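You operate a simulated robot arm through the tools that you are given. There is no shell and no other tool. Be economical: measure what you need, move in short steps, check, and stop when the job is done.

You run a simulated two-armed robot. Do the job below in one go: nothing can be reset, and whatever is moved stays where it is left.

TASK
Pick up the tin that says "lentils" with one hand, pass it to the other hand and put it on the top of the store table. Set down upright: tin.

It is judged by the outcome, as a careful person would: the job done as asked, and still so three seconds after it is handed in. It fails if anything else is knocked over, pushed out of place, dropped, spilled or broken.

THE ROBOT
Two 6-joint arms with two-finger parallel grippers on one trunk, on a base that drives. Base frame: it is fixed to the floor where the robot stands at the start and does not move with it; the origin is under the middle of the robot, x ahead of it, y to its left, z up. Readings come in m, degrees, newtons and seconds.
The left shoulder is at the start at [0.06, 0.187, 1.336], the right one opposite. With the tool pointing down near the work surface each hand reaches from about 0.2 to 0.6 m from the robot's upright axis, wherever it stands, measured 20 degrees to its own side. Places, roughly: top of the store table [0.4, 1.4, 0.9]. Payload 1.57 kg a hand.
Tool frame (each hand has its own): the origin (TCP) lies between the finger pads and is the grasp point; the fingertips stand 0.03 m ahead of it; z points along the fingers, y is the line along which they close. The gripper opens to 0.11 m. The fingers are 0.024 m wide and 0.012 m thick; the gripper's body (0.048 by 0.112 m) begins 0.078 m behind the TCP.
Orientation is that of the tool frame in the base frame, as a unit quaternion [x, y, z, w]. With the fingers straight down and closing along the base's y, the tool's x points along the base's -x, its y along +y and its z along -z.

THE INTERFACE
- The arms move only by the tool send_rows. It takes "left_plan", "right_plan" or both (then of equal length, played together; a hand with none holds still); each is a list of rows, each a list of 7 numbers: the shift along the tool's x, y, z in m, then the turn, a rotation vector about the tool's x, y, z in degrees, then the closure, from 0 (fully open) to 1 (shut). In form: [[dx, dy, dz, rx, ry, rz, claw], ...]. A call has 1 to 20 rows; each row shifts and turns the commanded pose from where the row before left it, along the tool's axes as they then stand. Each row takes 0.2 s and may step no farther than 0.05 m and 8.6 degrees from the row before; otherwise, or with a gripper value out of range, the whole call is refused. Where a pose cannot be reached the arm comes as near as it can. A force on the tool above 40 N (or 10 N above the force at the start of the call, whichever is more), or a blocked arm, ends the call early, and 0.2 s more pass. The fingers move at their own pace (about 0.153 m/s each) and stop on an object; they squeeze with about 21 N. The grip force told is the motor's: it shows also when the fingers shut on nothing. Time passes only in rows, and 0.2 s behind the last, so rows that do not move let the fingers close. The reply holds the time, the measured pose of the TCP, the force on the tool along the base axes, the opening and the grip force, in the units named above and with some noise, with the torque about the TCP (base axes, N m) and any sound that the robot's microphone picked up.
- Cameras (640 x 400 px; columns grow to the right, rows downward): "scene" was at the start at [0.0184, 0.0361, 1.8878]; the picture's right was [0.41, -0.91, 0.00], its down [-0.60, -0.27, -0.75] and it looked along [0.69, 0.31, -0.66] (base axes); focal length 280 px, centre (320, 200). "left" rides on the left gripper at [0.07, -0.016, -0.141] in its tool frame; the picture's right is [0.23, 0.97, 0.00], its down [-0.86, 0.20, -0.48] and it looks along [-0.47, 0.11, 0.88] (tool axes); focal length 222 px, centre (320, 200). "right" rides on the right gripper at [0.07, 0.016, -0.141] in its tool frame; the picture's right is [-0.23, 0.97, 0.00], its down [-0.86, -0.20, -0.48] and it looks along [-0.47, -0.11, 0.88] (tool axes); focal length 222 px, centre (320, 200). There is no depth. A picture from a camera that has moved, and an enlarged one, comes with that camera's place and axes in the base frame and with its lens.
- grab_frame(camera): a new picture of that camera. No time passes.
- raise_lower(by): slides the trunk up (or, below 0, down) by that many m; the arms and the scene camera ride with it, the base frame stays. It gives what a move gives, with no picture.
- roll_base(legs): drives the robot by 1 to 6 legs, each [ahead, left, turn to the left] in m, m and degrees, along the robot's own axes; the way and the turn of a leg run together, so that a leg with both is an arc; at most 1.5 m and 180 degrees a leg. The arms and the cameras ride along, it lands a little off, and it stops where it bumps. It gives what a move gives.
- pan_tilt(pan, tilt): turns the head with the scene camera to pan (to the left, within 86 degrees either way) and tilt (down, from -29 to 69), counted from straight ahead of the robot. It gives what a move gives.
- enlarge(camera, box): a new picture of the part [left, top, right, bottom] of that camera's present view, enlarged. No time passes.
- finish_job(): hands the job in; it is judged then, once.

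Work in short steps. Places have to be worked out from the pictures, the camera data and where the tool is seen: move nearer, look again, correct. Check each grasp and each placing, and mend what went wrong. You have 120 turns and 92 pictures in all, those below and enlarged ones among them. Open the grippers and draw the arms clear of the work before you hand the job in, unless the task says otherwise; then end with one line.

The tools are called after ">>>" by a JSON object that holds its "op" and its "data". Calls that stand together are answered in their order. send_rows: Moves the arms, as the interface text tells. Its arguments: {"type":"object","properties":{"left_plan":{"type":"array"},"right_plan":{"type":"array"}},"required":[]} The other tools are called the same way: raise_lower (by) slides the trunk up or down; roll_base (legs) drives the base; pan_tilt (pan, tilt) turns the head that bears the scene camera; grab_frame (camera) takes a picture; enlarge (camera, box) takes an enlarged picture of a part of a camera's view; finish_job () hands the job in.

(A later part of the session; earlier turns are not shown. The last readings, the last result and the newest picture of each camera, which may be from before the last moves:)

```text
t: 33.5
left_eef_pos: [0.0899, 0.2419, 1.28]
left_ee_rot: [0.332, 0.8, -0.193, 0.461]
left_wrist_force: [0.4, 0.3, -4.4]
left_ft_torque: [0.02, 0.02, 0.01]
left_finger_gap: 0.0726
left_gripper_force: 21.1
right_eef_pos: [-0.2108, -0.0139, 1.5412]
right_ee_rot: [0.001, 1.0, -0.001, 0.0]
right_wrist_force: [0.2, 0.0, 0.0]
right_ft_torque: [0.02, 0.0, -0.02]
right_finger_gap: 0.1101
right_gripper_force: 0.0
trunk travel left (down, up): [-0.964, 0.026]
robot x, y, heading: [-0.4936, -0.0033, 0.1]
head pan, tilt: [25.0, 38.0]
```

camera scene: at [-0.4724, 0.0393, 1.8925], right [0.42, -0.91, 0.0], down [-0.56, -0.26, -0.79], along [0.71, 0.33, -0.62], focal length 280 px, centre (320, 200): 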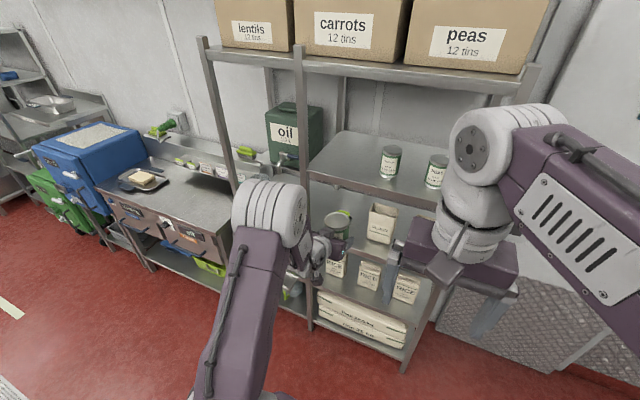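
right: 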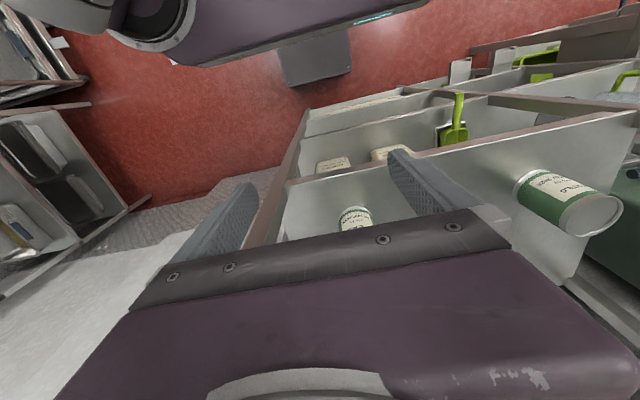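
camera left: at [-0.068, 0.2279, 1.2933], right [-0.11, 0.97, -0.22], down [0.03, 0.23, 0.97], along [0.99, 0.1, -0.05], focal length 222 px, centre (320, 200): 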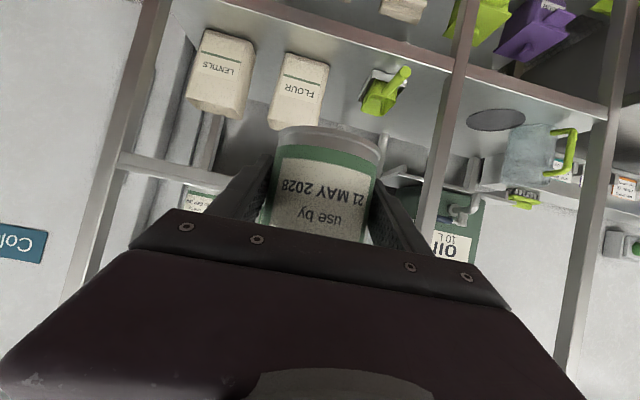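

Yaw is now −45°. I move on to the handover point at about (0.0, 0.1, 1.20).

>>> {"op": "send_rows", "data": {"left_plan": [[0.0016, -0.0053, 0.0023, 0, 0, 0, 1], [0.0033, -0.0106, 0.0046, 0, 0, 0, 1], [0.0041, -0.0132, 0.0058, 0, 0, 0, 1], [0.0041, -0.0132, 0.0058, 0, 0, 0, 1], [0.0041, -0.0132, 0.0058, 0, 0, 0, 1], [0.0041, -0.0132, 0.0058, 0, 0, 0, 1], [0.0041, -0.0132, 0.0058, 0, 0, 0, 1], [0.0041, -0.0132, 0.0058, 0, 0, 0, 1], [0.0041, -0.0132, 0.0058, 0, 0, 0, 1], [0.0041, -0.0132, 0.0058, 0, 0, 0, 1], [0.0041, -0.0132, 0.0058, 0, 0, 0, 1], [0.0041, -0.0132, 0.0058, 0, 0, 0, 1], [0.0033, -0.0106, 0.0046, 0, 0, 0, 1], [0.0016, -0.0053, 0.0023, 0, 0, 0, 1]]}}

>>> {"op": "pan_tilt", "data": {"pan": 10, "tilt": 52}}

>>> {"op": "grab_frame", "data": {"camera": "scene"}}

>>> {"op": "grab_frame", "data": {"camera": "right"}}

```text
t: 36.5
left_eef_pos: [0.0194, 0.1053, 1.2141]
left_ee_rot: [0.332, 0.8, -0.194, 0.46]
left_wrist_force: [-0.5, 0.2, -3.5]
left_ft_torque: [0.01, -0.01, 0.02]
left_finger_gap: 0.0728
left_gripper_force: 20.7
left hand out of reach, approached as far as the arm can: row 12, 13, 14
right_eef_pos: [-0.211, -0.0146, 1.5412]
right_ee_rot: [0.001, 1.0, 0.0, 0.0]
right_wrist_force: [-0.5, -0.1, 0.2]
right_ft_torque: [0.0, 0.01, 0.02]
right_finger_gap: 0.1102
right_gripper_force: 0.1
trunk travel left (down, up): [-0.964, 0.026]
robot x, y, heading: [-0.4969, -0.0006, 0.2]
head pan, tilt: [25.0, 38.0]
```

```text
t: 37.2
left_eef_pos: [0.0197, 0.1057, 1.2146]
left_ee_rot: [0.333, 0.8, -0.195, 0.459]
left_wrist_force: [0.5, 0.0, -4.5]
left_ft_torque: [0.01, 0.0, 0.0]
left_finger_gap: 0.0727
left_gripper_force: 20.4
right_eef_pos: [-0.2117, -0.0144, 1.5406]
right_ee_rot: [0.001, 1.0, 0.001, -0.001]
right_wrist_force: [-0.7, 0.6, -0.7]
right_ft_torque: [-0.02, -0.02, -0.02]
right_finger_gap: 0.11
right_gripper_force: 0.1
trunk travel left (down, up): [-0.964, 0.026]
robot x, y, heading: [-0.4942, 0.001, -0.3]
head pan, tilt: [10.0, 52.0]
```

```text
59 pictures are left
camera scene: at [-0.4768, 0.0156, 1.8727], right [0.17, -0.99, 0.0], down [-0.78, -0.14, -0.62], along [0.61, 0.11, -0.79], focal length 280 px, centre (320, 200)
```

scene: 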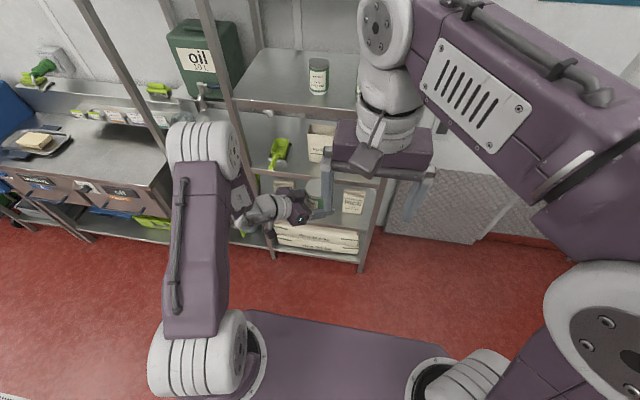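

```text
58 pictures are left
camera right: at [-0.281, 0.0031, 1.6822], right [0.23, 0.97, 0.0], down [0.85, -0.2, 0.48], along [0.47, -0.11, -0.88], focal length 222 px, centre (320, 200)
```

right: 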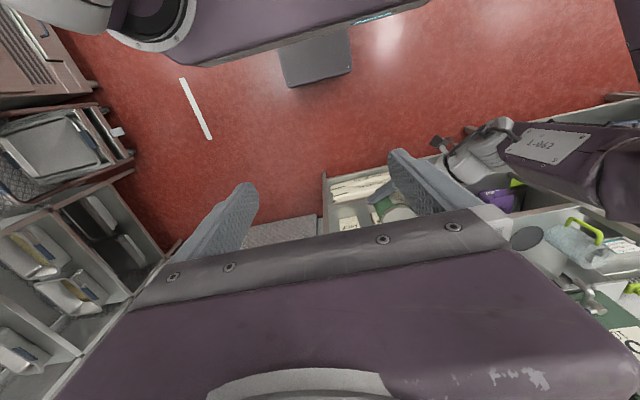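

The left hand is steady at (0.02, 0.106, 1.215), tin held, so its top should be near 1.28. I bring the right hand over it at z≈1.44 and yaw it −45° to match the left hand's closing axis.

>>> {"op": "send_rows", "data": {"right_plan": [[-0.029, 0.015, 0.0125, 0, 0, 0, 0], [-0.029, 0.015, 0.0125, 0, 0, 0, 0], [-0.029, 0.015, 0.0125, 0, 0, 0, 0], [-0.029, 0.015, 0.0125, 0, 0, 0, 0], [-0.029, 0.015, 0.0125, 0, 0, 0, 0], [-0.029, 0.015, 0.0125, 0, 0, 0, 0], [-0.029, 0.015, 0.0125, 0, 0, 0, 0], [-0.029, 0.015, 0.0125, 0, 0, 0, 0], [0, 0, 0, 0, 0, 7.5, 0], [0, 0, 0, 0, 0, 7.5, 0], [0, 0, 0, 0, 0, 7.5, 0], [0, 0, 0, 0, 0, 7.5, 0], [0, 0, 0, 0, 0, 7.5, 0], [0, 0, 0, 0, 0, 7.5, 0]]}}

>>> {"op": "grab_frame", "data": {"camera": "right"}}

>>> {"op": "grab_frame", "data": {"camera": "scene"}}

```text
t: 40.2
left_eef_pos: [0.0204, 0.1053, 1.2136]
left_ee_rot: [0.333, 0.8, -0.195, 0.459]
left_wrist_force: [-0.3, 0.6, -5.2]
left_ft_torque: [0.0, 0.0, 0.0]
left_finger_gap: 0.0728
left_gripper_force: 20.8
right_eef_pos: [-0.0201, 0.0797, 1.4185]
right_ee_rot: [0.385, 0.923, 0.0, 0.0]
right_wrist_force: [0.4, -0.3, -0.8]
right_ft_torque: [0.0, 0.03, -0.04]
right_finger_gap: 0.1098
right_gripper_force: 0.1
right hand out of reach, approached as far as the arm can: row 6, 7, 8
trunk travel left (down, up): [-0.964, 0.026]
robot x, y, heading: [-0.4955, 0.0007, -0.2]
head pan, tilt: [10.0, 52.0]
```

```text
57 pictures are left
camera right: at [-0.0569, 0.1408, 1.5597], right [0.85, 0.52, 0.0], down [0.46, -0.75, 0.48], along [0.25, -0.41, -0.88], focal length 222 px, centre (320, 200)
```

right: 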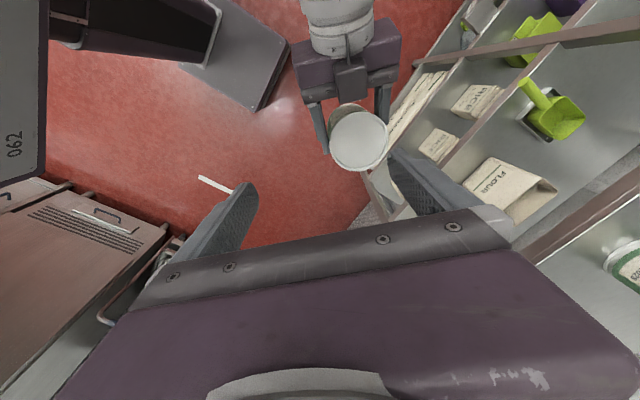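

```text
56 pictures are left
camera scene: at [-0.4768, 0.0156, 1.8727], right [0.17, -0.99, 0.0], down [-0.78, -0.14, -0.62], along [0.61, 0.11, -0.79], focal length 280 px, centre (320, 200)
```

scene: 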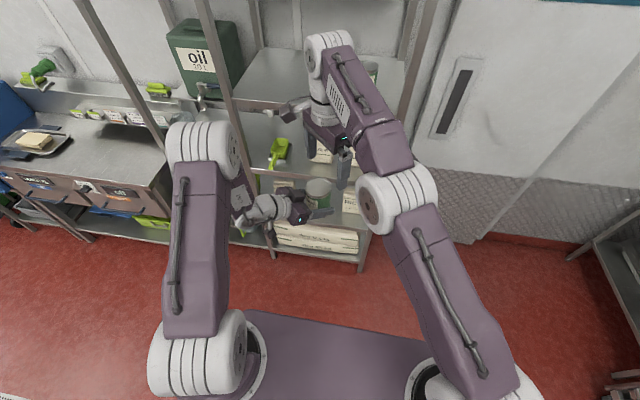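

The right camera puts the tin's top at (0.020, 0.108, 1.28), as expected. I lower the right hand to z≈1.36, shift over it and check reach.

>>> {"op": "send_rows", "data": {"right_plan": [[0, 0, 0.02, 0, 0, 0, 0], [0, 0, 0.02, 0, 0, 0, 0], [-0.003, 0.016, 0.009, 0, 0, 0, 0], [-0.003, 0.016, 0.009, 0, 0, 0, 0], [-0.003, 0.015, 0, 0, 0, 0, 0]]}}

>>> {"op": "grab_frame", "data": {"camera": "right"}}

```text
t: 41.4
left_eef_pos: [0.0188, 0.1046, 1.2137]
left_ee_rot: [0.331, 0.8, -0.194, 0.46]
left_wrist_force: [-0.2, -0.1, -4.5]
left_ft_torque: [-0.01, -0.02, -0.01]
left_finger_gap: 0.0727
left_gripper_force: 20.7
right_eef_pos: [-0.0007, 0.0918, 1.3523]
right_ee_rot: [0.383, 0.924, 0.0, -0.001]
right_wrist_force: [-0.9, -0.6, 1.0]
right_ft_torque: [0.0, -0.01, -0.01]
right_finger_gap: 0.1098
right_gripper_force: 0.1
right hand out of reach, approached as far as the arm can: row 4, 5
trunk travel left (down, up): [-0.964, 0.026]
robot x, y, heading: [-0.4919, 0.0022, 0.0]
head pan, tilt: [10.0, 52.0]
```

```text
55 pictures are left
camera right: at [-0.0386, 0.1539, 1.4939], right [0.85, 0.53, 0.0], down [0.46, -0.75, 0.48], along [0.25, -0.41, -0.88], focal length 222 px, centre (320, 200)
```

right: 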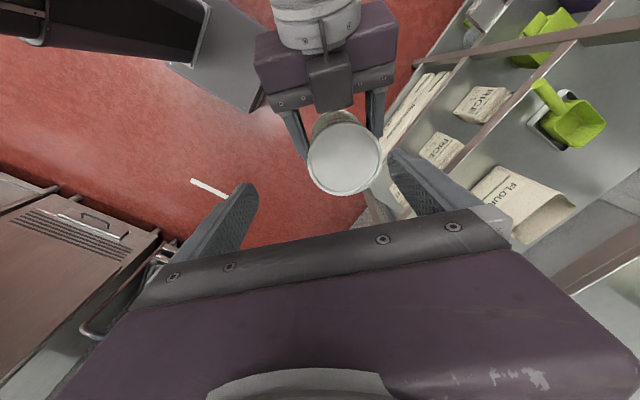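

The right hand falls about 2 cm short, so I bring the left hand 4 cm toward the right, slowly.

>>> {"op": "send_rows", "data": {"left_plan": [[-0.0014, -0.0028, 0.0024, 0, 0, 0, 1], [-0.0028, -0.0057, 0.0049, 0, 0, 0, 1], [-0.0028, -0.0057, 0.0049, 0, 0, 0, 1], [-0.0028, -0.0057, 0.0049, 0, 0, 0, 1], [-0.0028, -0.0057, 0.0049, 0, 0, 0, 1], [-0.0014, -0.0028, 0.0024, 0, 0, 0, 1]]}}

>>> {"op": "grab_frame", "data": {"camera": "right"}}

```text
t: 42.8
left_eef_pos: [0.0261, 0.0671, 1.2175]
left_ee_rot: [0.332, 0.8, -0.195, 0.459]
left_wrist_force: [0.4, -0.2, -4.6]
left_ft_torque: [-0.05, 0.01, 0.01]
left_finger_gap: 0.073
left_gripper_force: 21.0
left hand out of reach, approached as far as the arm can: row 2, 5
right_eef_pos: [0.0008, 0.0915, 1.352]
right_ee_rot: [0.384, 0.923, 0.001, -0.001]
right_wrist_force: [-0.4, 0.0, 0.3]
right_ft_torque: [0.0, -0.02, -0.01]
right_finger_gap: 0.1099
right_gripper_force: 0.1
trunk travel left (down, up): [-0.964, 0.026]
robot x, y, heading: [-0.4924, 0.0014, -0.1]
head pan, tilt: [10.0, 52.0]
```

```text
54 pictures are left
camera right: at [-0.0377, 0.1541, 1.4939], right [0.85, 0.53, 0.0], down [0.46, -0.75, 0.48], along [0.25, -0.41, -0.88], focal length 222 px, centre (320, 200)
```

right: 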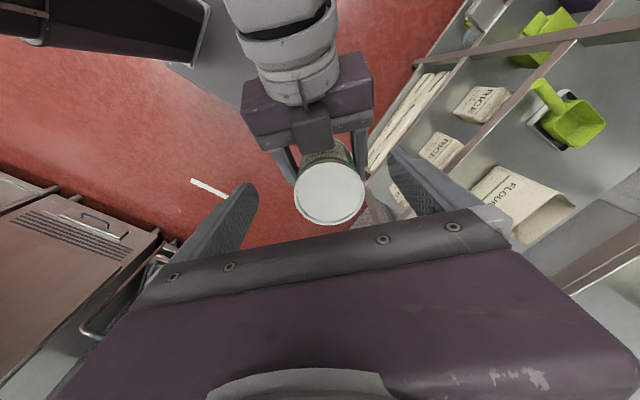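

The tin's top is now at about (0.024, 0.071). I shift the right hand over it and verify before descending.

>>> {"op": "send_rows", "data": {"right_plan": [[-0.016, 0.0012, 0, 0, 0, 0, 0], [-0.0155, 0.0013, 0.01, 0, 0, 0, 0]]}}

>>> {"op": "grab_frame", "data": {"camera": "right"}}

>>> {"op": "grab_frame", "data": {"camera": "left"}}

```text
t: 43.4
left_eef_pos: [0.0257, 0.0666, 1.2178]
left_ee_rot: [0.332, 0.801, -0.195, 0.459]
left_wrist_force: [0.2, -0.4, -4.1]
left_ft_torque: [-0.03, -0.01, 0.0]
left_finger_gap: 0.0725
left_gripper_force: 21.3
right_eef_pos: [0.0194, 0.0689, 1.3416]
right_ee_rot: [0.384, 0.923, 0.001, -0.001]
right_wrist_force: [0.2, -0.6, 0.5]
right_ft_torque: [-0.01, -0.02, 0.01]
right_finger_gap: 0.1099
right_gripper_force: 0.1
right hand out of reach, approached as far as the arm can: row 1
trunk travel left (down, up): [-0.964, 0.026]
robot x, y, heading: [-0.4917, 0.0013, 0.2]
head pan, tilt: [10.0, 52.0]
```

```text
53 pictures are left
camera right: at [-0.0172, 0.1304, 1.4828], right [0.85, 0.53, 0.0], down [0.46, -0.75, 0.48], along [0.25, -0.41, -0.88], focal length 222 px, centre (320, 200)
```

right: 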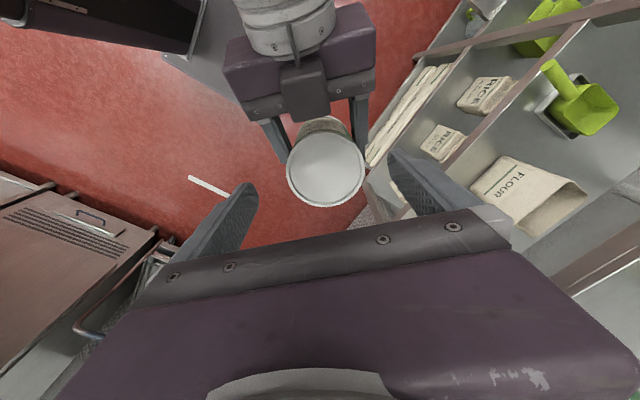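

```text
52 pictures are left
camera left: at [-0.0959, 0.1667, 1.2284], right [0.61, 0.77, -0.2], down [0.16, 0.13, 0.98], along [0.78, -0.63, -0.04], focal length 222 px, centre (320, 200)
```

left: 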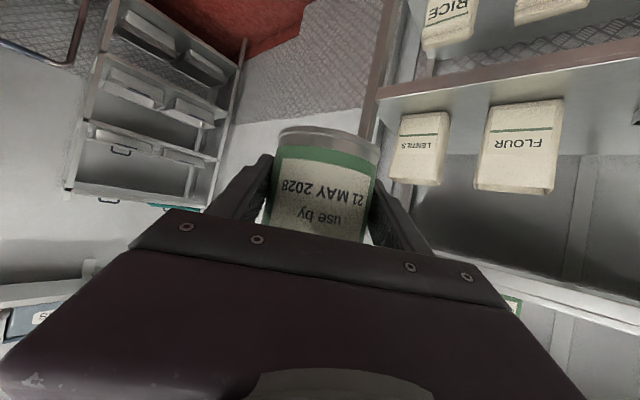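

Tin top confirmed at about (0.025, 0.072, 1.288). I centre the right hand and descend to z≈1.276, so that its tips stay just above the left fingers.

>>> {"op": "send_rows", "data": {"right_plan": [[-0.003, 0.0057, 0.01, 0, 0, 0, 0], [0, 0, 0.015, 0, 0, 0, 0], [0, 0, 0.015, 0, 0, 0, 0], [0, 0, 0.015, 0, 0, 0, 0], [0, 0, 0.0105, 0, 0, 0, 0]]}}

>>> {"op": "grab_frame", "data": {"camera": "right"}}

>>> {"op": "enlarge", "data": {"camera": "scene", "box": [220, 100, 420, 225]}}

```text
t: 44.6
left_eef_pos: [0.0262, 0.0685, 1.217]
left_ee_rot: [0.333, 0.8, -0.196, 0.459]
left_wrist_force: [-0.6, 0.4, -4.0]
left_ft_torque: [0.0, 0.03, -0.01]
left_finger_gap: 0.0727
left_gripper_force: 20.8
right_eef_pos: [0.0228, 0.0711, 1.2747]
right_ee_rot: [0.384, 0.924, 0.0, 0.0]
right_wrist_force: [0.1, 1.0, -0.5]
right_ft_torque: [0.01, 0.01, 0.03]
right_finger_gap: 0.1098
right_gripper_force: 0.1
right hand out of reach, approached as far as the arm can: row 1
trunk travel left (down, up): [-0.964, 0.026]
robot x, y, heading: [-0.4934, -0.0001, -0.1]
head pan, tilt: [10.0, 52.0]
```

```text
51 pictures are left
camera right: at [-0.014, 0.1322, 1.4161], right [0.85, 0.53, 0.0], down [0.46, -0.75, 0.48], along [0.25, -0.41, -0.88], focal length 222 px, centre (320, 200)
```

right: 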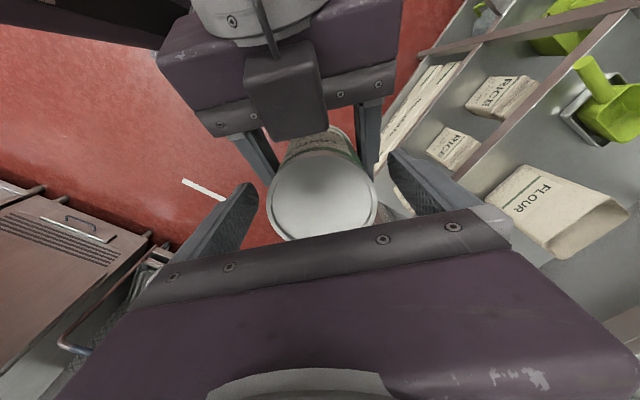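

```text
3.20 times, centred on (320, 162) of scene
camera zoom: at [-0.4764, 0.0154, 1.8727], right [0.17, -0.99, 0.0], down [-0.78, -0.14, -0.62], along [0.61, 0.11, -0.79], focal length 896 px, centre (320, 320)
```

zoom: 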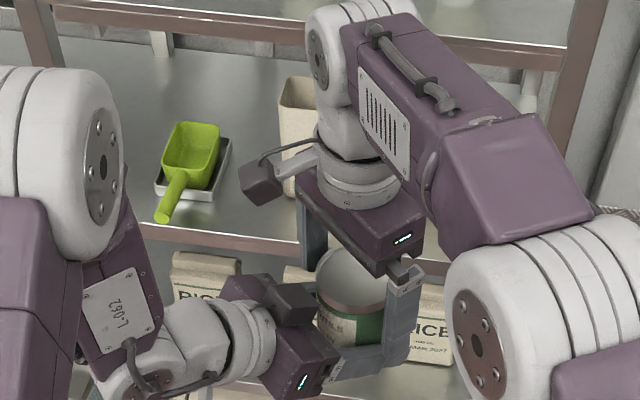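

The right fingers straddle the tin top, centred within a few mm. I close the right gripper.

>>> {"op": "send_rows", "data": {"right_plan": [[0.001, 0.001, 0, 0, 0, 0, 0.2], [0, 0, 0, 0, 0, 0, 0.35], [0, 0, 0, 0, 0, 0, 0.6], [0, 0, 0, 0, 0, 0, 1], [0, 0, 0, 0, 0, 0, 1], [0, 0, 0, 0, 0, 0, 1]]}}

>>> {"op": "grab_frame", "data": {"camera": "right"}}

>>> {"op": "enlarge", "data": {"camera": "scene", "box": [220, 100, 420, 225]}}

```text
t: 46.0
left_eef_pos: [0.0259, 0.0678, 1.2183]
left_ee_rot: [0.332, 0.801, -0.194, 0.459]
left_wrist_force: [6.6, 7.9, -8.0]
left_ft_torque: [0.2, -0.18, 0.07]
left_finger_gap: 0.0726
left_gripper_force: 20.7
right_eef_pos: [0.0235, 0.0722, 1.2746]
right_ee_rot: [0.384, 0.923, -0.002, -0.001]
right_wrist_force: [-5.8, -8.1, 3.6]
right_ft_torque: [-0.67, 0.5, -0.11]
right_finger_gap: 0.0726
right_gripper_force: 21.0
trunk travel left (down, up): [-0.964, 0.026]
robot x, y, heading: [-0.4902, -0.0019, -0.1]
head pan, tilt: [10.0, 52.0]
```

```text
49 pictures are left
camera right: at [-0.0141, 0.1338, 1.4164], right [0.85, 0.53, 0.0], down [0.46, -0.75, 0.48], along [0.25, -0.41, -0.88], focal length 222 px, centre (320, 200)
```

right: 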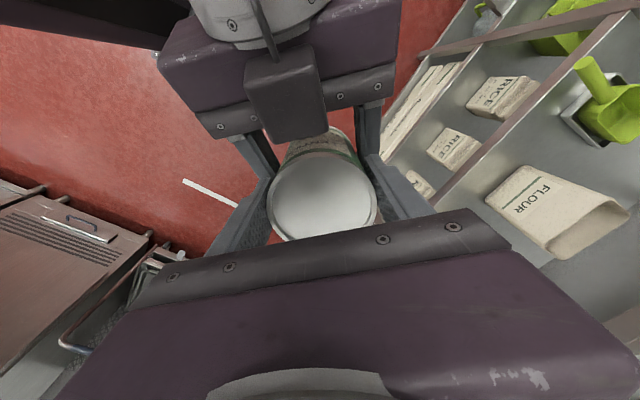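

```text
3.20 times, centred on (320, 162) of scene
camera zoom: at [-0.4766, 0.0155, 1.8727], right [0.17, -0.99, 0.0], down [-0.78, -0.14, -0.62], along [0.61, 0.11, -0.79], focal length 896 px, centre (320, 320)
```

zoom: 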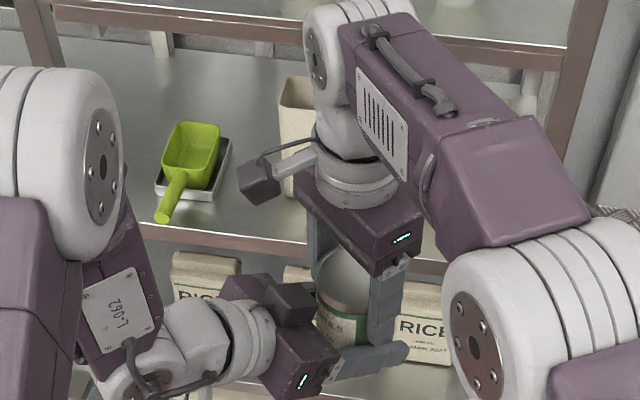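

Both hands grip at 0.0726 m with 21 N. I open the left hand gradually while the right holds.

>>> {"op": "send_rows", "data": {"left_plan": [[0, 0, 0, 0, 0, 0, 0.3], [0, 0, 0, 0, 0, 0, 0.15], [0, 0, 0, 0, 0, 0, 0], [0, 0, 0, 0, 0, 0, 0]]}}

>>> {"op": "grab_frame", "data": {"camera": "right"}}

>>> {"op": "grab_frame", "data": {"camera": "left"}}

```text
t: 47.0
left_eef_pos: [0.0248, 0.0673, 1.2188]
left_ee_rot: [0.332, 0.801, -0.194, 0.459]
left_wrist_force: [-0.2, -0.3, 0.4]
left_ft_torque: [0.04, 0.02, 0.0]
left_finger_gap: 0.1101
left_gripper_force: 0.0
right_eef_pos: [0.0232, 0.0728, 1.2755]
right_ee_rot: [0.383, 0.924, 0.0, -0.001]
right_wrist_force: [-0.5, -0.9, 0.0]
right_ft_torque: [0.02, 0.0, -0.02]
right_finger_gap: 0.0723
right_gripper_force: 20.9
trunk travel left (down, up): [-0.964, 0.026]
robot x, y, heading: [-0.4917, -0.0007, -0.1]
head pan, tilt: [10.0, 52.0]
```

```text
47 pictures are left
camera right: at [-0.0141, 0.1341, 1.4165], right [0.85, 0.53, 0.0], down [0.46, -0.75, 0.48], along [0.25, -0.41, -0.88], focal length 222 px, centre (320, 200)
```

right: 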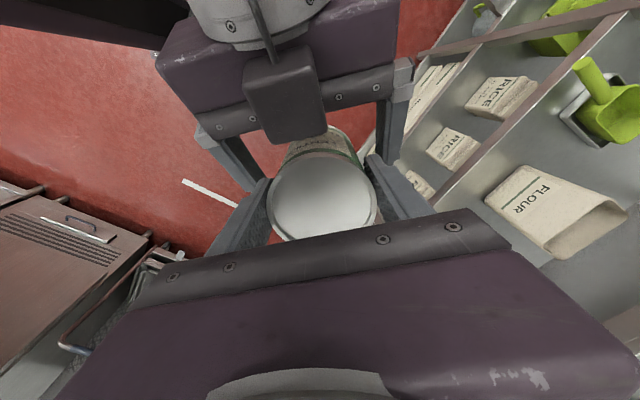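

```text
46 pictures are left
camera left: at [-0.0965, 0.1675, 1.2286], right [0.61, 0.77, -0.2], down [0.16, 0.13, 0.98], along [0.78, -0.63, -0.04], focal length 222 px, centre (320, 200)
```

left: 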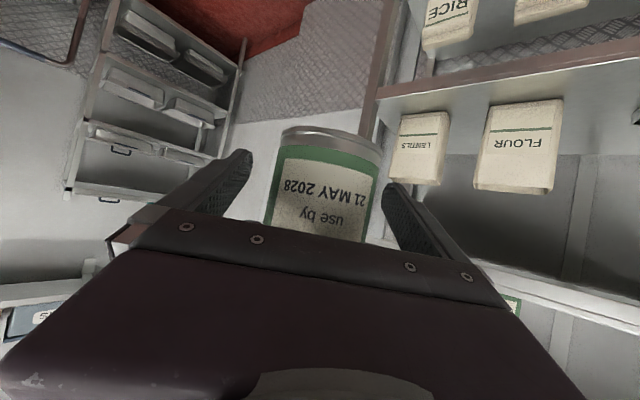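

The tin stays in the right grip with the left fully open. I draw the left hand back horizontally, clear of the right hand and its camera.

>>> {"op": "send_rows", "data": {"left_plan": [[0.0075, 0, -0.013, 0, 0, 0, 0], [0.015, 0, -0.026, 0, 0, 0, 0], [0.015, 0, -0.026, 0, 0, 0, 0], [0.015, 0, -0.026, 0, 0, 0, 0]]}}

>>> {"op": "grab_frame", "data": {"camera": "left"}}

```text
t: 48.0
left_eef_pos: [-0.0185, 0.1517, 1.2433]
left_ee_rot: [0.332, 0.8, -0.194, 0.461]
left_wrist_force: [-0.6, 0.9, -0.6]
left_ft_torque: [-0.02, -0.02, -0.01]
left_finger_gap: 0.1099
left_gripper_force: 0.1
left hand out of reach, approached as far as the arm can: row 1, 2, 3, 4
right_eef_pos: [0.0224, 0.074, 1.2765]
right_ee_rot: [0.384, 0.923, 0.0, 0.0]
right_wrist_force: [0.8, 0.2, -1.0]
right_ft_torque: [-0.02, 0.02, 0.01]
right_finger_gap: 0.0725
right_gripper_force: 20.9
trunk travel left (down, up): [-0.964, 0.026]
robot x, y, heading: [-0.4893, 0.0021, -0.0]
head pan, tilt: [10.0, 52.0]
```

```text
45 pictures are left
camera left: at [-0.1401, 0.2517, 1.2528], right [0.61, 0.77, -0.2], down [0.16, 0.13, 0.98], along [0.78, -0.63, -0.04], focal length 222 px, centre (320, 200)
```

left: 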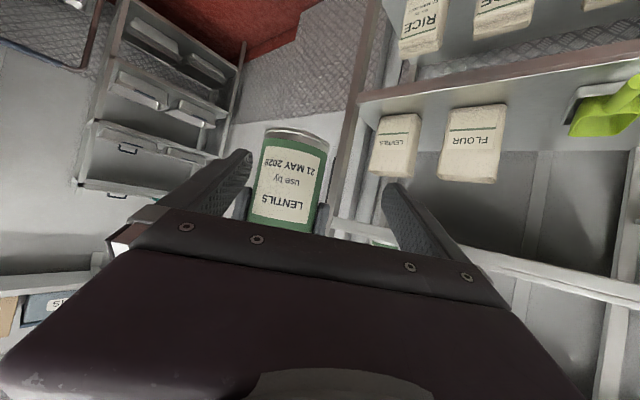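

The tin is alone in the right hand. I move the left hand farther off to the left.

>>> {"op": "send_rows", "data": {"left_plan": [[0.0106, 0.0212, -0.0184, 0, 0, 0, 0], [0.0106, 0.0212, -0.0184, 0, 0, 0, 0], [0.0106, 0.0212, -0.0184, 0, 0, 0, 0], [0.0106, 0.0212, -0.0184, 0, 0, 0, 0], [0.0106, 0.0212, -0.0184, 0, 0, 0, 0], [0.0106, 0.0212, -0.0184, 0, 0, 0, 0]]}}

>>> {"op": "pan_tilt", "data": {"pan": 40, "tilt": 40}}

>>> {"op": "grab_frame", "data": {"camera": "scene"}}

>>> {"op": "grab_frame", "data": {"camera": "right"}}

```text
t: 49.4
left_eef_pos: [-0.0149, 0.3343, 1.2418]
left_ee_rot: [0.331, 0.8, -0.192, 0.462]
left_wrist_force: [0.5, 1.0, -0.7]
left_ft_torque: [0.03, 0.0, 0.01]
left_finger_gap: 0.1099
left_gripper_force: 0.0
right_eef_pos: [0.0229, 0.0727, 1.275]
right_ee_rot: [0.384, 0.923, -0.001, 0.0]
right_wrist_force: [0.0, -0.5, -0.6]
right_ft_torque: [0.06, 0.03, -0.04]
right_finger_gap: 0.0725
right_gripper_force: 20.3
trunk travel left (down, up): [-0.964, 0.026]
robot x, y, heading: [-0.4938, -0.0005, 0.3]
head pan, tilt: [10.0, 52.0]
```

```text
t: 50.4
left_eef_pos: [-0.0136, 0.3317, 1.2426]
left_ee_rot: [0.332, 0.8, -0.192, 0.461]
left_wrist_force: [0.8, -0.3, 0.6]
left_ft_torque: [0.01, -0.02, -0.01]
left_finger_gap: 0.1102
left_gripper_force: 0.0
right_eef_pos: [0.023, 0.0723, 1.2749]
right_ee_rot: [0.383, 0.924, 0.0, 0.0]
right_wrist_force: [-0.4, -0.4, 0.1]
right_ft_torque: [0.0, 0.02, -0.02]
right_finger_gap: 0.0724
right_gripper_force: 20.6
trunk travel left (down, up): [-0.964, 0.026]
robot x, y, heading: [-0.496, 0.0007, -0.1]
head pan, tilt: [40.0, 40.0]
```

```text
44 pictures are left
camera scene: at [-0.4853, 0.0567, 1.8895], right [0.64, -0.77, 0.0], down [-0.49, -0.41, -0.77], along [0.59, 0.49, -0.64], focal length 280 px, centre (320, 200)
```

scene: 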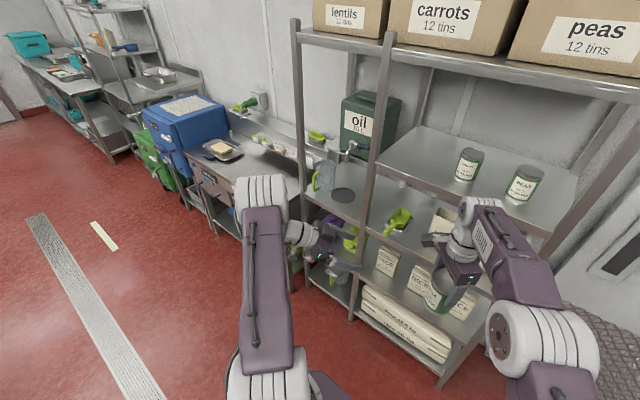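

```text
43 pictures are left
camera right: at [-0.0141, 0.1337, 1.4165], right [0.85, 0.53, 0.0], down [0.46, -0.75, 0.48], along [0.25, -0.41, -0.88], focal length 222 px, centre (320, 200)
```

right: 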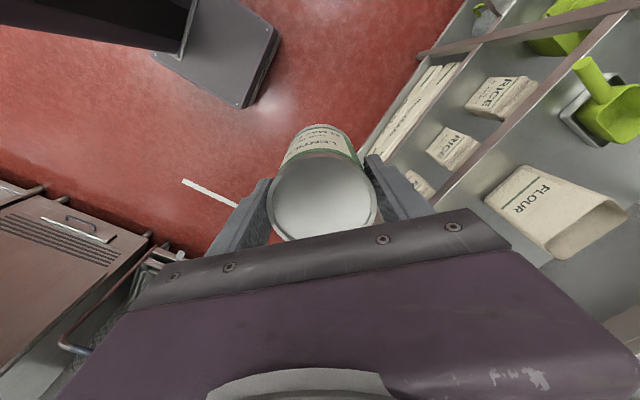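

The tin sits well in the right hand. I drive left along the aisle to stand opposite the clear part of the store table, staying back from it for now.

>>> {"op": "roll_base", "data": {"legs": [[0, 0.2, 0], [0, 0.6, 0]]}}

>>> {"op": "grab_frame", "data": {"camera": "scene"}}

>>> {"op": "grab_frame", "data": {"camera": "right"}}

```text
t: 55.0
left_eef_pos: [-0.0158, 1.1432, 1.2429]
left_ee_rot: [0.331, 0.801, -0.191, 0.461]
left_wrist_force: [0.2, 0.5, -0.5]
left_ft_torque: [0.02, -0.02, 0.02]
left_finger_gap: 0.11
left_gripper_force: 0.0
right_eef_pos: [0.0225, 0.883, 1.2755]
right_ee_rot: [0.382, 0.924, 0.0, -0.002]
right_wrist_force: [0.2, -0.8, -0.2]
right_ft_torque: [0.02, -0.01, 0.01]
right_finger_gap: 0.0726
right_gripper_force: 20.7
trunk travel left (down, up): [-0.964, 0.026]
robot x, y, heading: [-0.4953, 0.8089, -0.2]
head pan, tilt: [40.0, 40.0]
```

```text
42 pictures are left
camera scene: at [-0.4853, 0.8647, 1.8896], right [0.64, -0.77, 0.0], down [-0.49, -0.41, -0.77], along [0.59, 0.49, -0.64], focal length 280 px, centre (320, 200)
```

scene: 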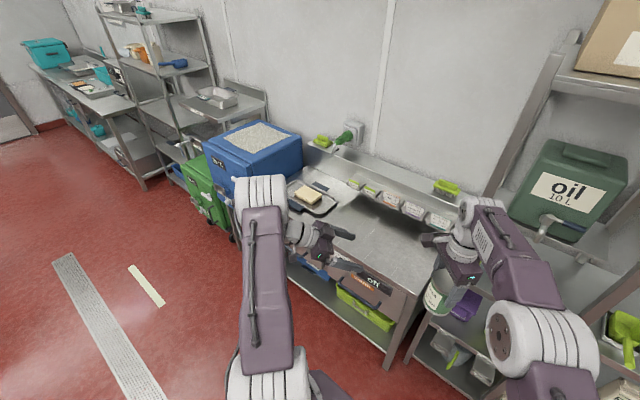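

```text
41 pictures are left
camera right: at [-0.0142, 0.9437, 1.4167], right [0.85, 0.53, 0.0], down [0.46, -0.75, 0.48], along [0.25, -0.41, -0.88], focal length 222 px, centre (320, 200)
```

right: 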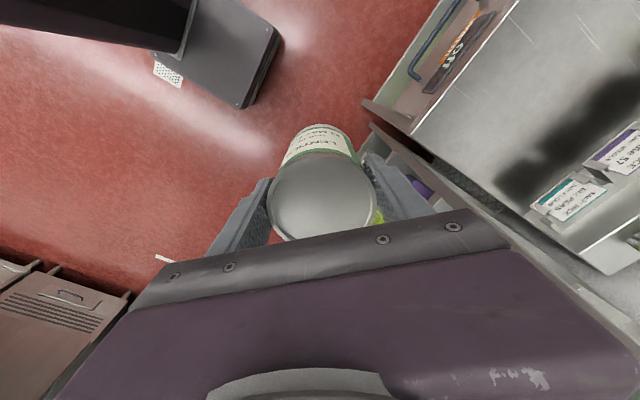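

The table's clear part spans about y 1.0–1.55, with its front edge at x≈0.2 and the tray at y≈1.7. I raise the left hand out of the way, then drive so that the tin hangs over about (0.36, 1.27).

>>> {"op": "send_rows", "data": {"left_plan": [[-0.0346, 0, -0.02, 0, 0, 0, 0], [-0.0346, 0, -0.02, 0, 0, 0, 0], [-0.0346, 0, -0.02, 0, 0, 0, 0], [-0.0346, 0, -0.02, 0, 0, 0, 0], [-0.0346, 0, -0.02, 0, 0, 0, 0], [-0.0346, 0, -0.02, 0, 0, 0, 0]]}}

>>> {"op": "roll_base", "data": {"legs": [[0, 0.39, 0], [0.22, 0, 0]]}}

>>> {"op": "pan_tilt", "data": {"pan": 0, "tilt": 52}}

>>> {"op": "grab_frame", "data": {"camera": "scene"}}

>>> {"op": "grab_frame", "data": {"camera": "right"}}

>>> {"op": "grab_frame", "data": {"camera": "left"}}

```text
t: 56.4
left_eef_pos: [-0.0172, 1.1452, 1.4812]
left_ee_rot: [0.331, 0.801, -0.191, 0.461]
left_wrist_force: [0.1, 0.3, -0.5]
left_ft_torque: [0.01, 0.03, 0.03]
left_finger_gap: 0.1102
left_gripper_force: 0.1
right_eef_pos: [0.0226, 0.8826, 1.2752]
right_ee_rot: [0.383, 0.924, 0.001, 0.0]
right_wrist_force: [-0.9, -0.6, 0.4]
right_ft_torque: [0.04, 0.05, 0.0]
right_finger_gap: 0.0727
right_gripper_force: 21.0
trunk travel left (down, up): [-0.964, 0.026]
robot x, y, heading: [-0.4918, 0.8117, -0.2]
head pan, tilt: [40.0, 40.0]
```

```text
t: 60.1
left_eef_pos: [0.1934, 1.5421, 1.4839]
left_ee_rot: [0.331, 0.8, -0.191, 0.463]
left_wrist_force: [-0.5, -0.1, -0.1]
left_ft_torque: [0.0, 0.01, 0.04]
left_finger_gap: 0.1102
left_gripper_force: 0.1
right_eef_pos: [0.2343, 1.2792, 1.2765]
right_ee_rot: [0.381, 0.925, 0.001, 0.001]
right_wrist_force: [-1.6, 1.0, -3.5]
right_ft_torque: [0.0, 0.01, 0.04]
right_finger_gap: 0.0726
right_gripper_force: 20.9
trunk travel left (down, up): [-0.964, 0.026]
robot x, y, heading: [-0.2785, 1.2087, 0.0]
head pan, tilt: [40.0, 40.0]
```

```text
t: 61.2
left_eef_pos: [0.2006, 1.5436, 1.4818]
left_ee_rot: [0.33, 0.801, -0.192, 0.462]
left_wrist_force: [0.8, -0.1, -0.1]
left_ft_torque: [0.0, 0.01, 0.01]
left_finger_gap: 0.11
left_gripper_force: 0.0
right_eef_pos: [0.2397, 1.2799, 1.2744]
right_ee_rot: [0.381, 0.925, -0.001, -0.001]
right_wrist_force: [0.2, -0.3, -4.1]
right_ft_torque: [0.03, -0.01, 0.02]
right_finger_gap: 0.0726
right_gripper_force: 20.8
trunk travel left (down, up): [-0.964, 0.026]
robot x, y, heading: [-0.2752, 1.2036, 0.1]
head pan, tilt: [0.0, 52.0]
```

```text
40 pictures are left
camera scene: at [-0.2577, 1.2082, 1.8727], right [0.0, -1.0, 0.0], down [-0.79, 0.0, -0.61], along [0.61, 0.0, -0.79], focal length 280 px, centre (320, 200)
```

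scene: 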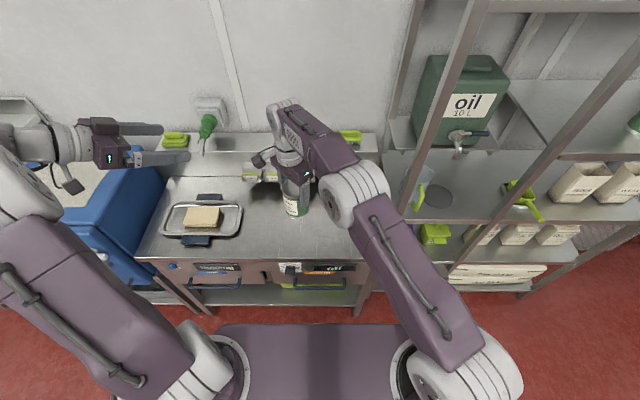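

```text
39 pictures are left
camera right: at [0.2025, 1.3424, 1.4161], right [0.85, 0.53, 0.0], down [0.47, -0.74, 0.48], along [0.25, -0.41, -0.88], focal length 222 px, centre (320, 200)
```

right: 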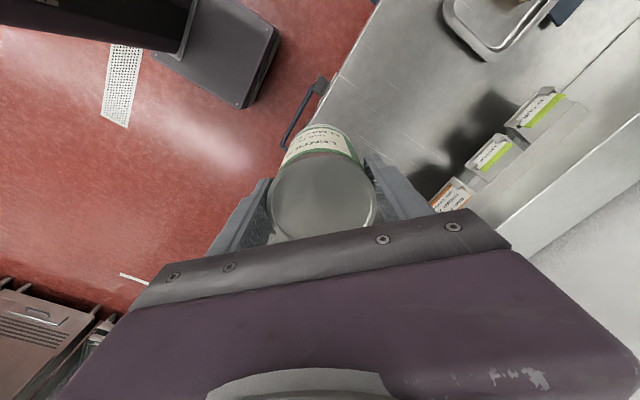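

```text
38 pictures are left
camera left: at [0.0767, 1.6416, 1.4916], right [0.6, 0.77, -0.2], down [0.15, 0.13, 0.98], along [0.78, -0.62, -0.04], focal length 222 px, centre (320, 200)
```

left: 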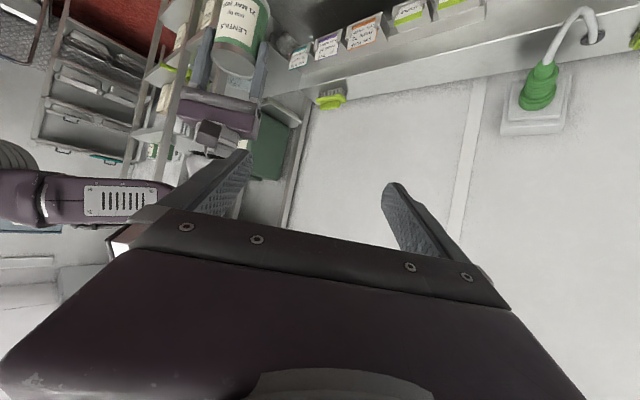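

The wrist now shows the tin's weight (−4.1 N). The clear table area is y 1.06–1.48, x 0.24–0.55; the drawer handles stick out to x≈0.15, so I drive only 5 cm more and extend the right arm toward about (0.34, 1.20) while lowering partway.

>>> {"op": "roll_base", "data": {"legs": [[0.05, 0, 0]]}}

>>> {"op": "send_rows", "data": {"right_plan": [[-0.006, -0.0015, 0.006, 0, 0, 0, 1], [-0.0115, -0.0026, 0.0125, 0, 0, 0, 1], [-0.0115, -0.0026, 0.0125, 0, 0, 0, 1], [-0.0115, -0.0026, 0.0125, 0, 0, 0, 1], [-0.0115, -0.0026, 0.0125, 0, 0, 0, 1], [-0.0115, -0.0026, 0.0125, 0, 0, 0, 1], [-0.0115, -0.0026, 0.0125, 0, 0, 0, 1], [-0.0115, -0.0026, 0.0125, 0, 0, 0, 1], [-0.006, -0.0015, 0.006, 0, 0, 0, 1]]}}

>>> {"op": "grab_frame", "data": {"camera": "scene"}}

>>> {"op": "grab_frame", "data": {"camera": "right"}}

```text
t: 62.1
left_eef_pos: [0.2336, 1.5428, 1.4861]
left_ee_rot: [0.33, 0.799, -0.189, 0.466]
left_wrist_force: [-1.6, -0.2, 0.5]
left_ft_torque: [0.01, -0.09, 0.07]
left_finger_gap: 0.11
left_gripper_force: 0.0
right_eef_pos: [0.2751, 1.2821, 1.2788]
right_ee_rot: [0.381, 0.925, 0.001, 0.004]
right_wrist_force: [-1.6, 0.2, -4.4]
right_ft_torque: [0.0, -0.06, 0.01]
right_finger_gap: 0.0726
right_gripper_force: 20.5
trunk travel left (down, up): [-0.964, 0.026]
robot x, y, heading: [-0.2287, 1.2065, -0.1]
head pan, tilt: [0.0, 52.0]
```

```text
t: 64.1
left_eef_pos: [0.247, 1.5425, 1.4818]
left_ee_rot: [0.33, 0.801, -0.191, 0.462]
left_wrist_force: [0.6, 0.3, -0.5]
left_ft_torque: [0.0, -0.04, 0.0]
left_finger_gap: 0.1097
left_gripper_force: 0.0
right_eef_pos: [0.3372, 1.2004, 1.1772]
right_ee_rot: [0.38, 0.925, 0.0, 0.0]
right_wrist_force: [-0.4, -0.4, -4.5]
right_ft_torque: [0.01, 0.02, -0.04]
right_finger_gap: 0.0724
right_gripper_force: 21.0
trunk travel left (down, up): [-0.964, 0.026]
robot x, y, heading: [-0.2307, 1.2048, 0.2]
head pan, tilt: [0.0, 52.0]
```

```text
37 pictures are left
camera scene: at [-0.2114, 1.2074, 1.8727], right [0.0, -1.0, 0.0], down [-0.79, 0.0, -0.62], along [0.62, 0.0, -0.79], focal length 280 px, centre (320, 200)
```

scene: 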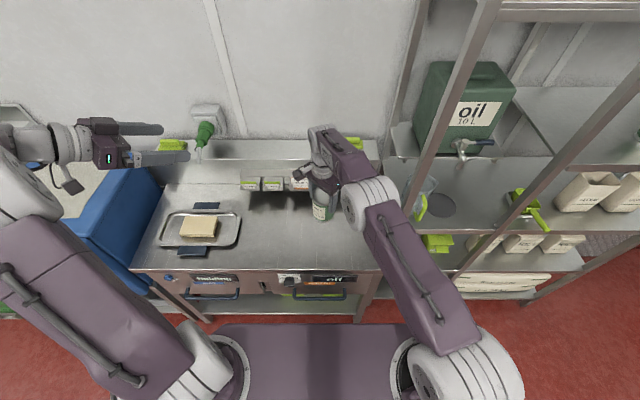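

```text
36 pictures are left
camera right: at [0.2996, 1.2611, 1.3176], right [0.85, 0.53, 0.0], down [0.47, -0.74, 0.48], along [0.25, -0.41, -0.88], focal length 222 px, centre (320, 200)
```

right: 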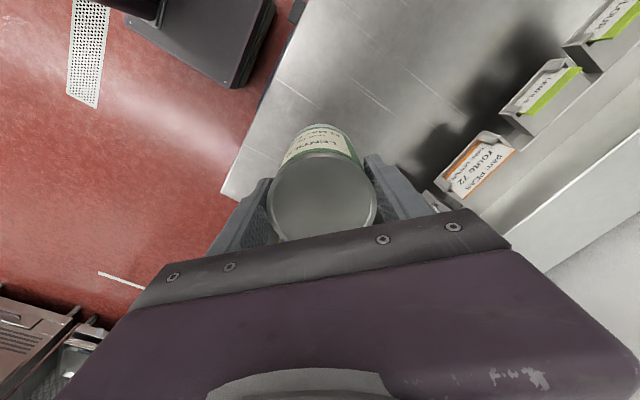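

The tin is over a clear spot, with the table's corner at (0.23, 0.98). I lower 0.14 m, leaving about 3–4 cm.

>>> {"op": "send_rows", "data": {"right_plan": [[0, 0, 0.007, 0, 0, 0, 1], [0, 0, 0.014, 0, 0, 0, 1], [0, 0, 0.014, 0, 0, 0, 1], [0, 0, 0.014, 0, 0, 0, 1], [0, 0, 0.014, 0, 0, 0, 1], [0, 0, 0.014, 0, 0, 0, 1], [0, 0, 0.014, 0, 0, 0, 1], [0, 0, 0.014, 0, 0, 0, 1], [0, 0, 0.014, 0, 0, 0, 1], [0, 0, 0.01, 0, 0, 0, 1], [0, 0, 0.007, 0, 0, 0, 1]]}}

>>> {"op": "enlarge", "data": {"camera": "scene", "box": [240, 140, 440, 265]}}

>>> {"op": "grab_frame", "data": {"camera": "right"}}

```text
t: 66.5
left_eef_pos: [0.2468, 1.5431, 1.4813]
left_ee_rot: [0.33, 0.801, -0.191, 0.462]
left_wrist_force: [-0.2, 0.8, -0.2]
left_ft_torque: [0.01, 0.01, 0.0]
left_finger_gap: 0.11
left_gripper_force: 0.2
right_eef_pos: [0.3225, 1.1949, 1.043]
right_ee_rot: [0.381, 0.925, -0.001, 0.0]
right_wrist_force: [-0.2, 1.3, -4.8]
right_ft_torque: [0.01, -0.03, 0.03]
right_finger_gap: 0.0726
right_gripper_force: 21.0
right hand out of reach, approached as far as the arm can: row 6, 7, 9, 11
trunk travel left (down, up): [-0.964, 0.026]
robot x, y, heading: [-0.2304, 1.2034, 0.3]
head pan, tilt: [0.0, 52.0]
```

```text
3.20 times, centred on (340, 202) of scene
camera zoom: at [-0.2103, 1.2077, 1.8727], right [0.0, -1.0, 0.0], down [-0.79, 0.0, -0.62], along [0.62, 0.0, -0.79], focal length 896 px, centre (256, 192)
```

zoom: 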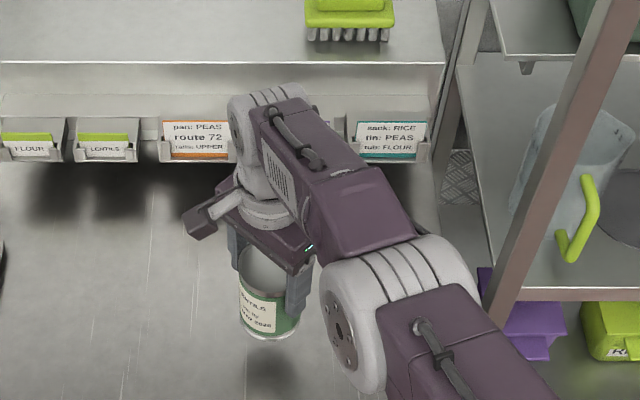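

```text
34 pictures are left
camera right: at [0.2848, 1.256, 1.1842], right [0.85, 0.53, 0.0], down [0.47, -0.74, 0.48], along [0.25, -0.41, -0.88], focal length 222 px, centre (320, 200)
```

right: 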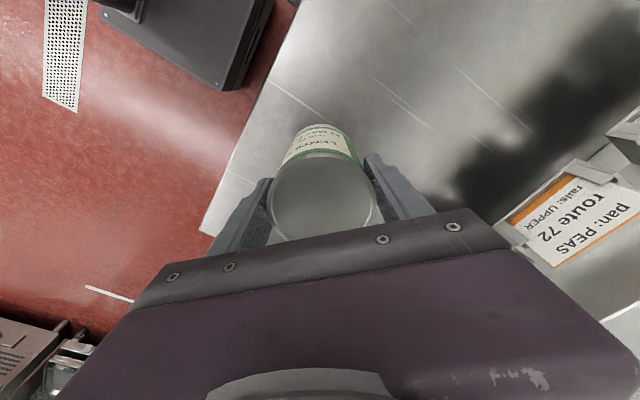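

The arm is at its reach limit going down, so I use the trunk for the rest: down 0.03 m, then look.

>>> {"op": "raise_lower", "data": {"by": -0.03}}

>>> {"op": "enlarge", "data": {"camera": "scene", "box": [270, 180, 370, 242]}}

```text
t: 67.3
left_eef_pos: [0.2468, 1.5441, 1.4507]
left_ee_rot: [0.329, 0.801, -0.191, 0.463]
left_wrist_force: [0.3, 0.8, 0.8]
left_ft_torque: [0.01, -0.02, 0.03]
left_finger_gap: 0.1101
left_gripper_force: 0.1
right_eef_pos: [0.3223, 1.1944, 1.012]
right_ee_rot: [0.38, 0.925, -0.002, -0.001]
right_wrist_force: [-0.3, 0.0, -4.8]
right_ft_torque: [0.0, 0.03, -0.03]
right_finger_gap: 0.0726
right_gripper_force: 20.5
trunk travel left (down, up): [-0.934, 0.056]
robot x, y, heading: [-0.2295, 1.2047, 0.6]
head pan, tilt: [0.0, 52.0]
```

```text
6.40 times, centred on (320, 211) of scene
camera zoom: at [-0.2102, 1.2078, 1.8427], right [0.0, -1.0, 0.0], down [-0.79, 0.0, -0.62], along [0.62, 0.0, -0.79], focal length 1792 px, centre (320, 130)
```

zoom: 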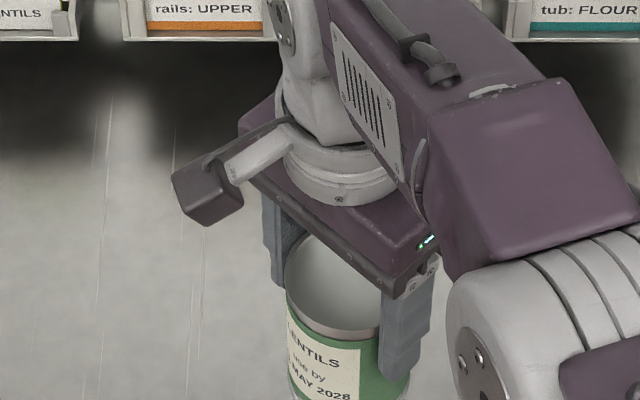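

Still hanging (−4.8 N). I look at the gap under the tin with a lower crop before descending further.

>>> {"op": "enlarge", "data": {"camera": "scene", "box": [275, 215, 375, 277]}}

>>> {"op": "raise_lower", "data": {"by": -0.006}}

>>> {"op": "enlarge", "data": {"camera": "scene", "box": [275, 215, 375, 277]}}

```text
6.40 times, centred on (325, 246) of scene
camera zoom: at [-0.2102, 1.2078, 1.8427], right [0.0, -1.0, 0.0], down [-0.79, 0.0, -0.62], along [0.62, 0.0, -0.79], focal length 1792 px, centre (288, -94)
```

zoom: 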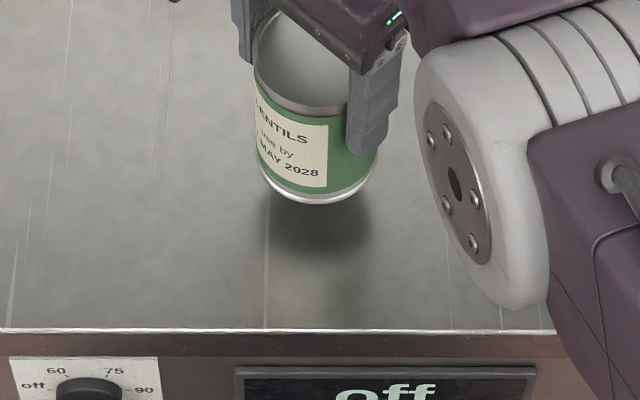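

```text
t: 67.8
left_eef_pos: [0.248, 1.5448, 1.4457]
left_ee_rot: [0.329, 0.801, -0.191, 0.462]
left_wrist_force: [-1.1, -0.3, 0.7]
left_ft_torque: [0.03, -0.01, 0.01]
left_finger_gap: 0.1099
left_gripper_force: 0.0
right_eef_pos: [0.3231, 1.1957, 1.0075]
right_ee_rot: [0.38, 0.925, -0.001, -0.001]
right_wrist_force: [0.1, 0.1, -4.3]
right_ft_torque: [0.03, 0.02, -0.01]
right_finger_gap: 0.0725
right_gripper_force: 21.4
trunk travel left (down, up): [-0.928, 0.062]
robot x, y, heading: [-0.2265, 1.2059, 0.2]
head pan, tilt: [0.0, 52.0]
```

```text
6.40 times, centred on (325, 246) of scene
camera zoom: at [-0.2096, 1.2081, 1.8367], right [0.0, -1.0, 0.0], down [-0.79, 0.0, -0.61], along [0.61, 0.0, -0.79], focal length 1792 px, centre (288, -94)
```

zoom: 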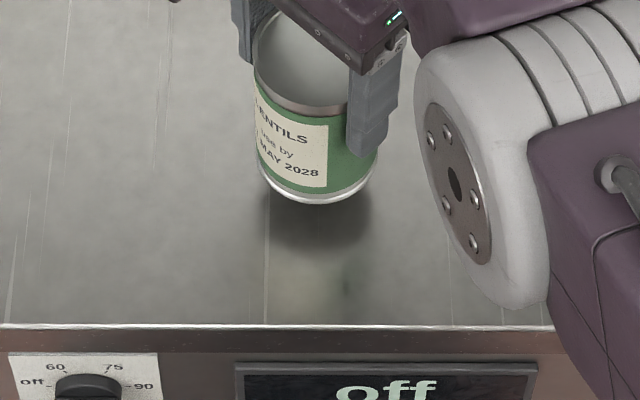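

About 2–3 cm of gap remains, judging from the shadow. Before lowering more I check the right elbow's clearance over the table from the left camera.

>>> {"op": "grab_frame", "data": {"camera": "left"}}

```text
30 pictures are left
camera left: at [0.1244, 1.6419, 1.4559], right [0.6, 0.77, -0.2], down [0.15, 0.13, 0.98], along [0.78, -0.62, -0.04], focal length 222 px, centre (320, 200)
```

left: 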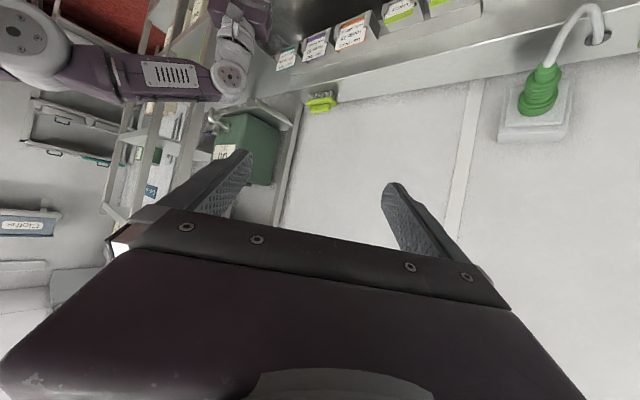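

The forearm and elbow are around z 1.2–1.3, well above the table. I lower the trunk in small steps, watching the force.

>>> {"op": "raise_lower", "data": {"by": -0.01}}

>>> {"op": "enlarge", "data": {"camera": "scene", "box": [275, 215, 375, 277]}}

```text
t: 68.4
left_eef_pos: [0.2482, 1.5442, 1.4353]
left_ee_rot: [0.33, 0.801, -0.191, 0.461]
left_wrist_force: [-0.3, 0.7, 0.3]
left_ft_torque: [0.01, 0.02, 0.01]
left_finger_gap: 0.1098
left_gripper_force: 0.0
right_eef_pos: [0.3219, 1.1953, 0.9962]
right_ee_rot: [0.38, 0.925, -0.001, -0.001]
right_wrist_force: [0.1, 0.3, -4.8]
right_ft_torque: [0.03, 0.0, 0.01]
right_finger_gap: 0.0728
right_gripper_force: 20.5
trunk travel left (down, up): [-0.918, 0.072]
robot x, y, heading: [-0.2302, 1.2049, 0.4]
head pan, tilt: [0.0, 52.0]
```

```text
6.40 times, centred on (325, 246) of scene
camera zoom: at [-0.2096, 1.2081, 1.8266], right [0.0, -1.0, 0.0], down [-0.79, 0.0, -0.61], along [0.61, 0.0, -0.79], focal length 1792 px, centre (288, -94)
```

zoom: 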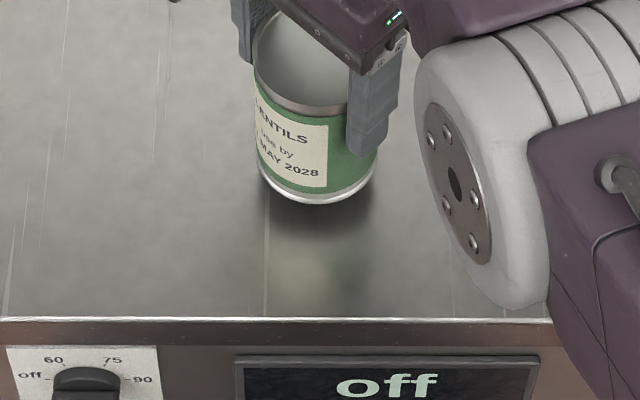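

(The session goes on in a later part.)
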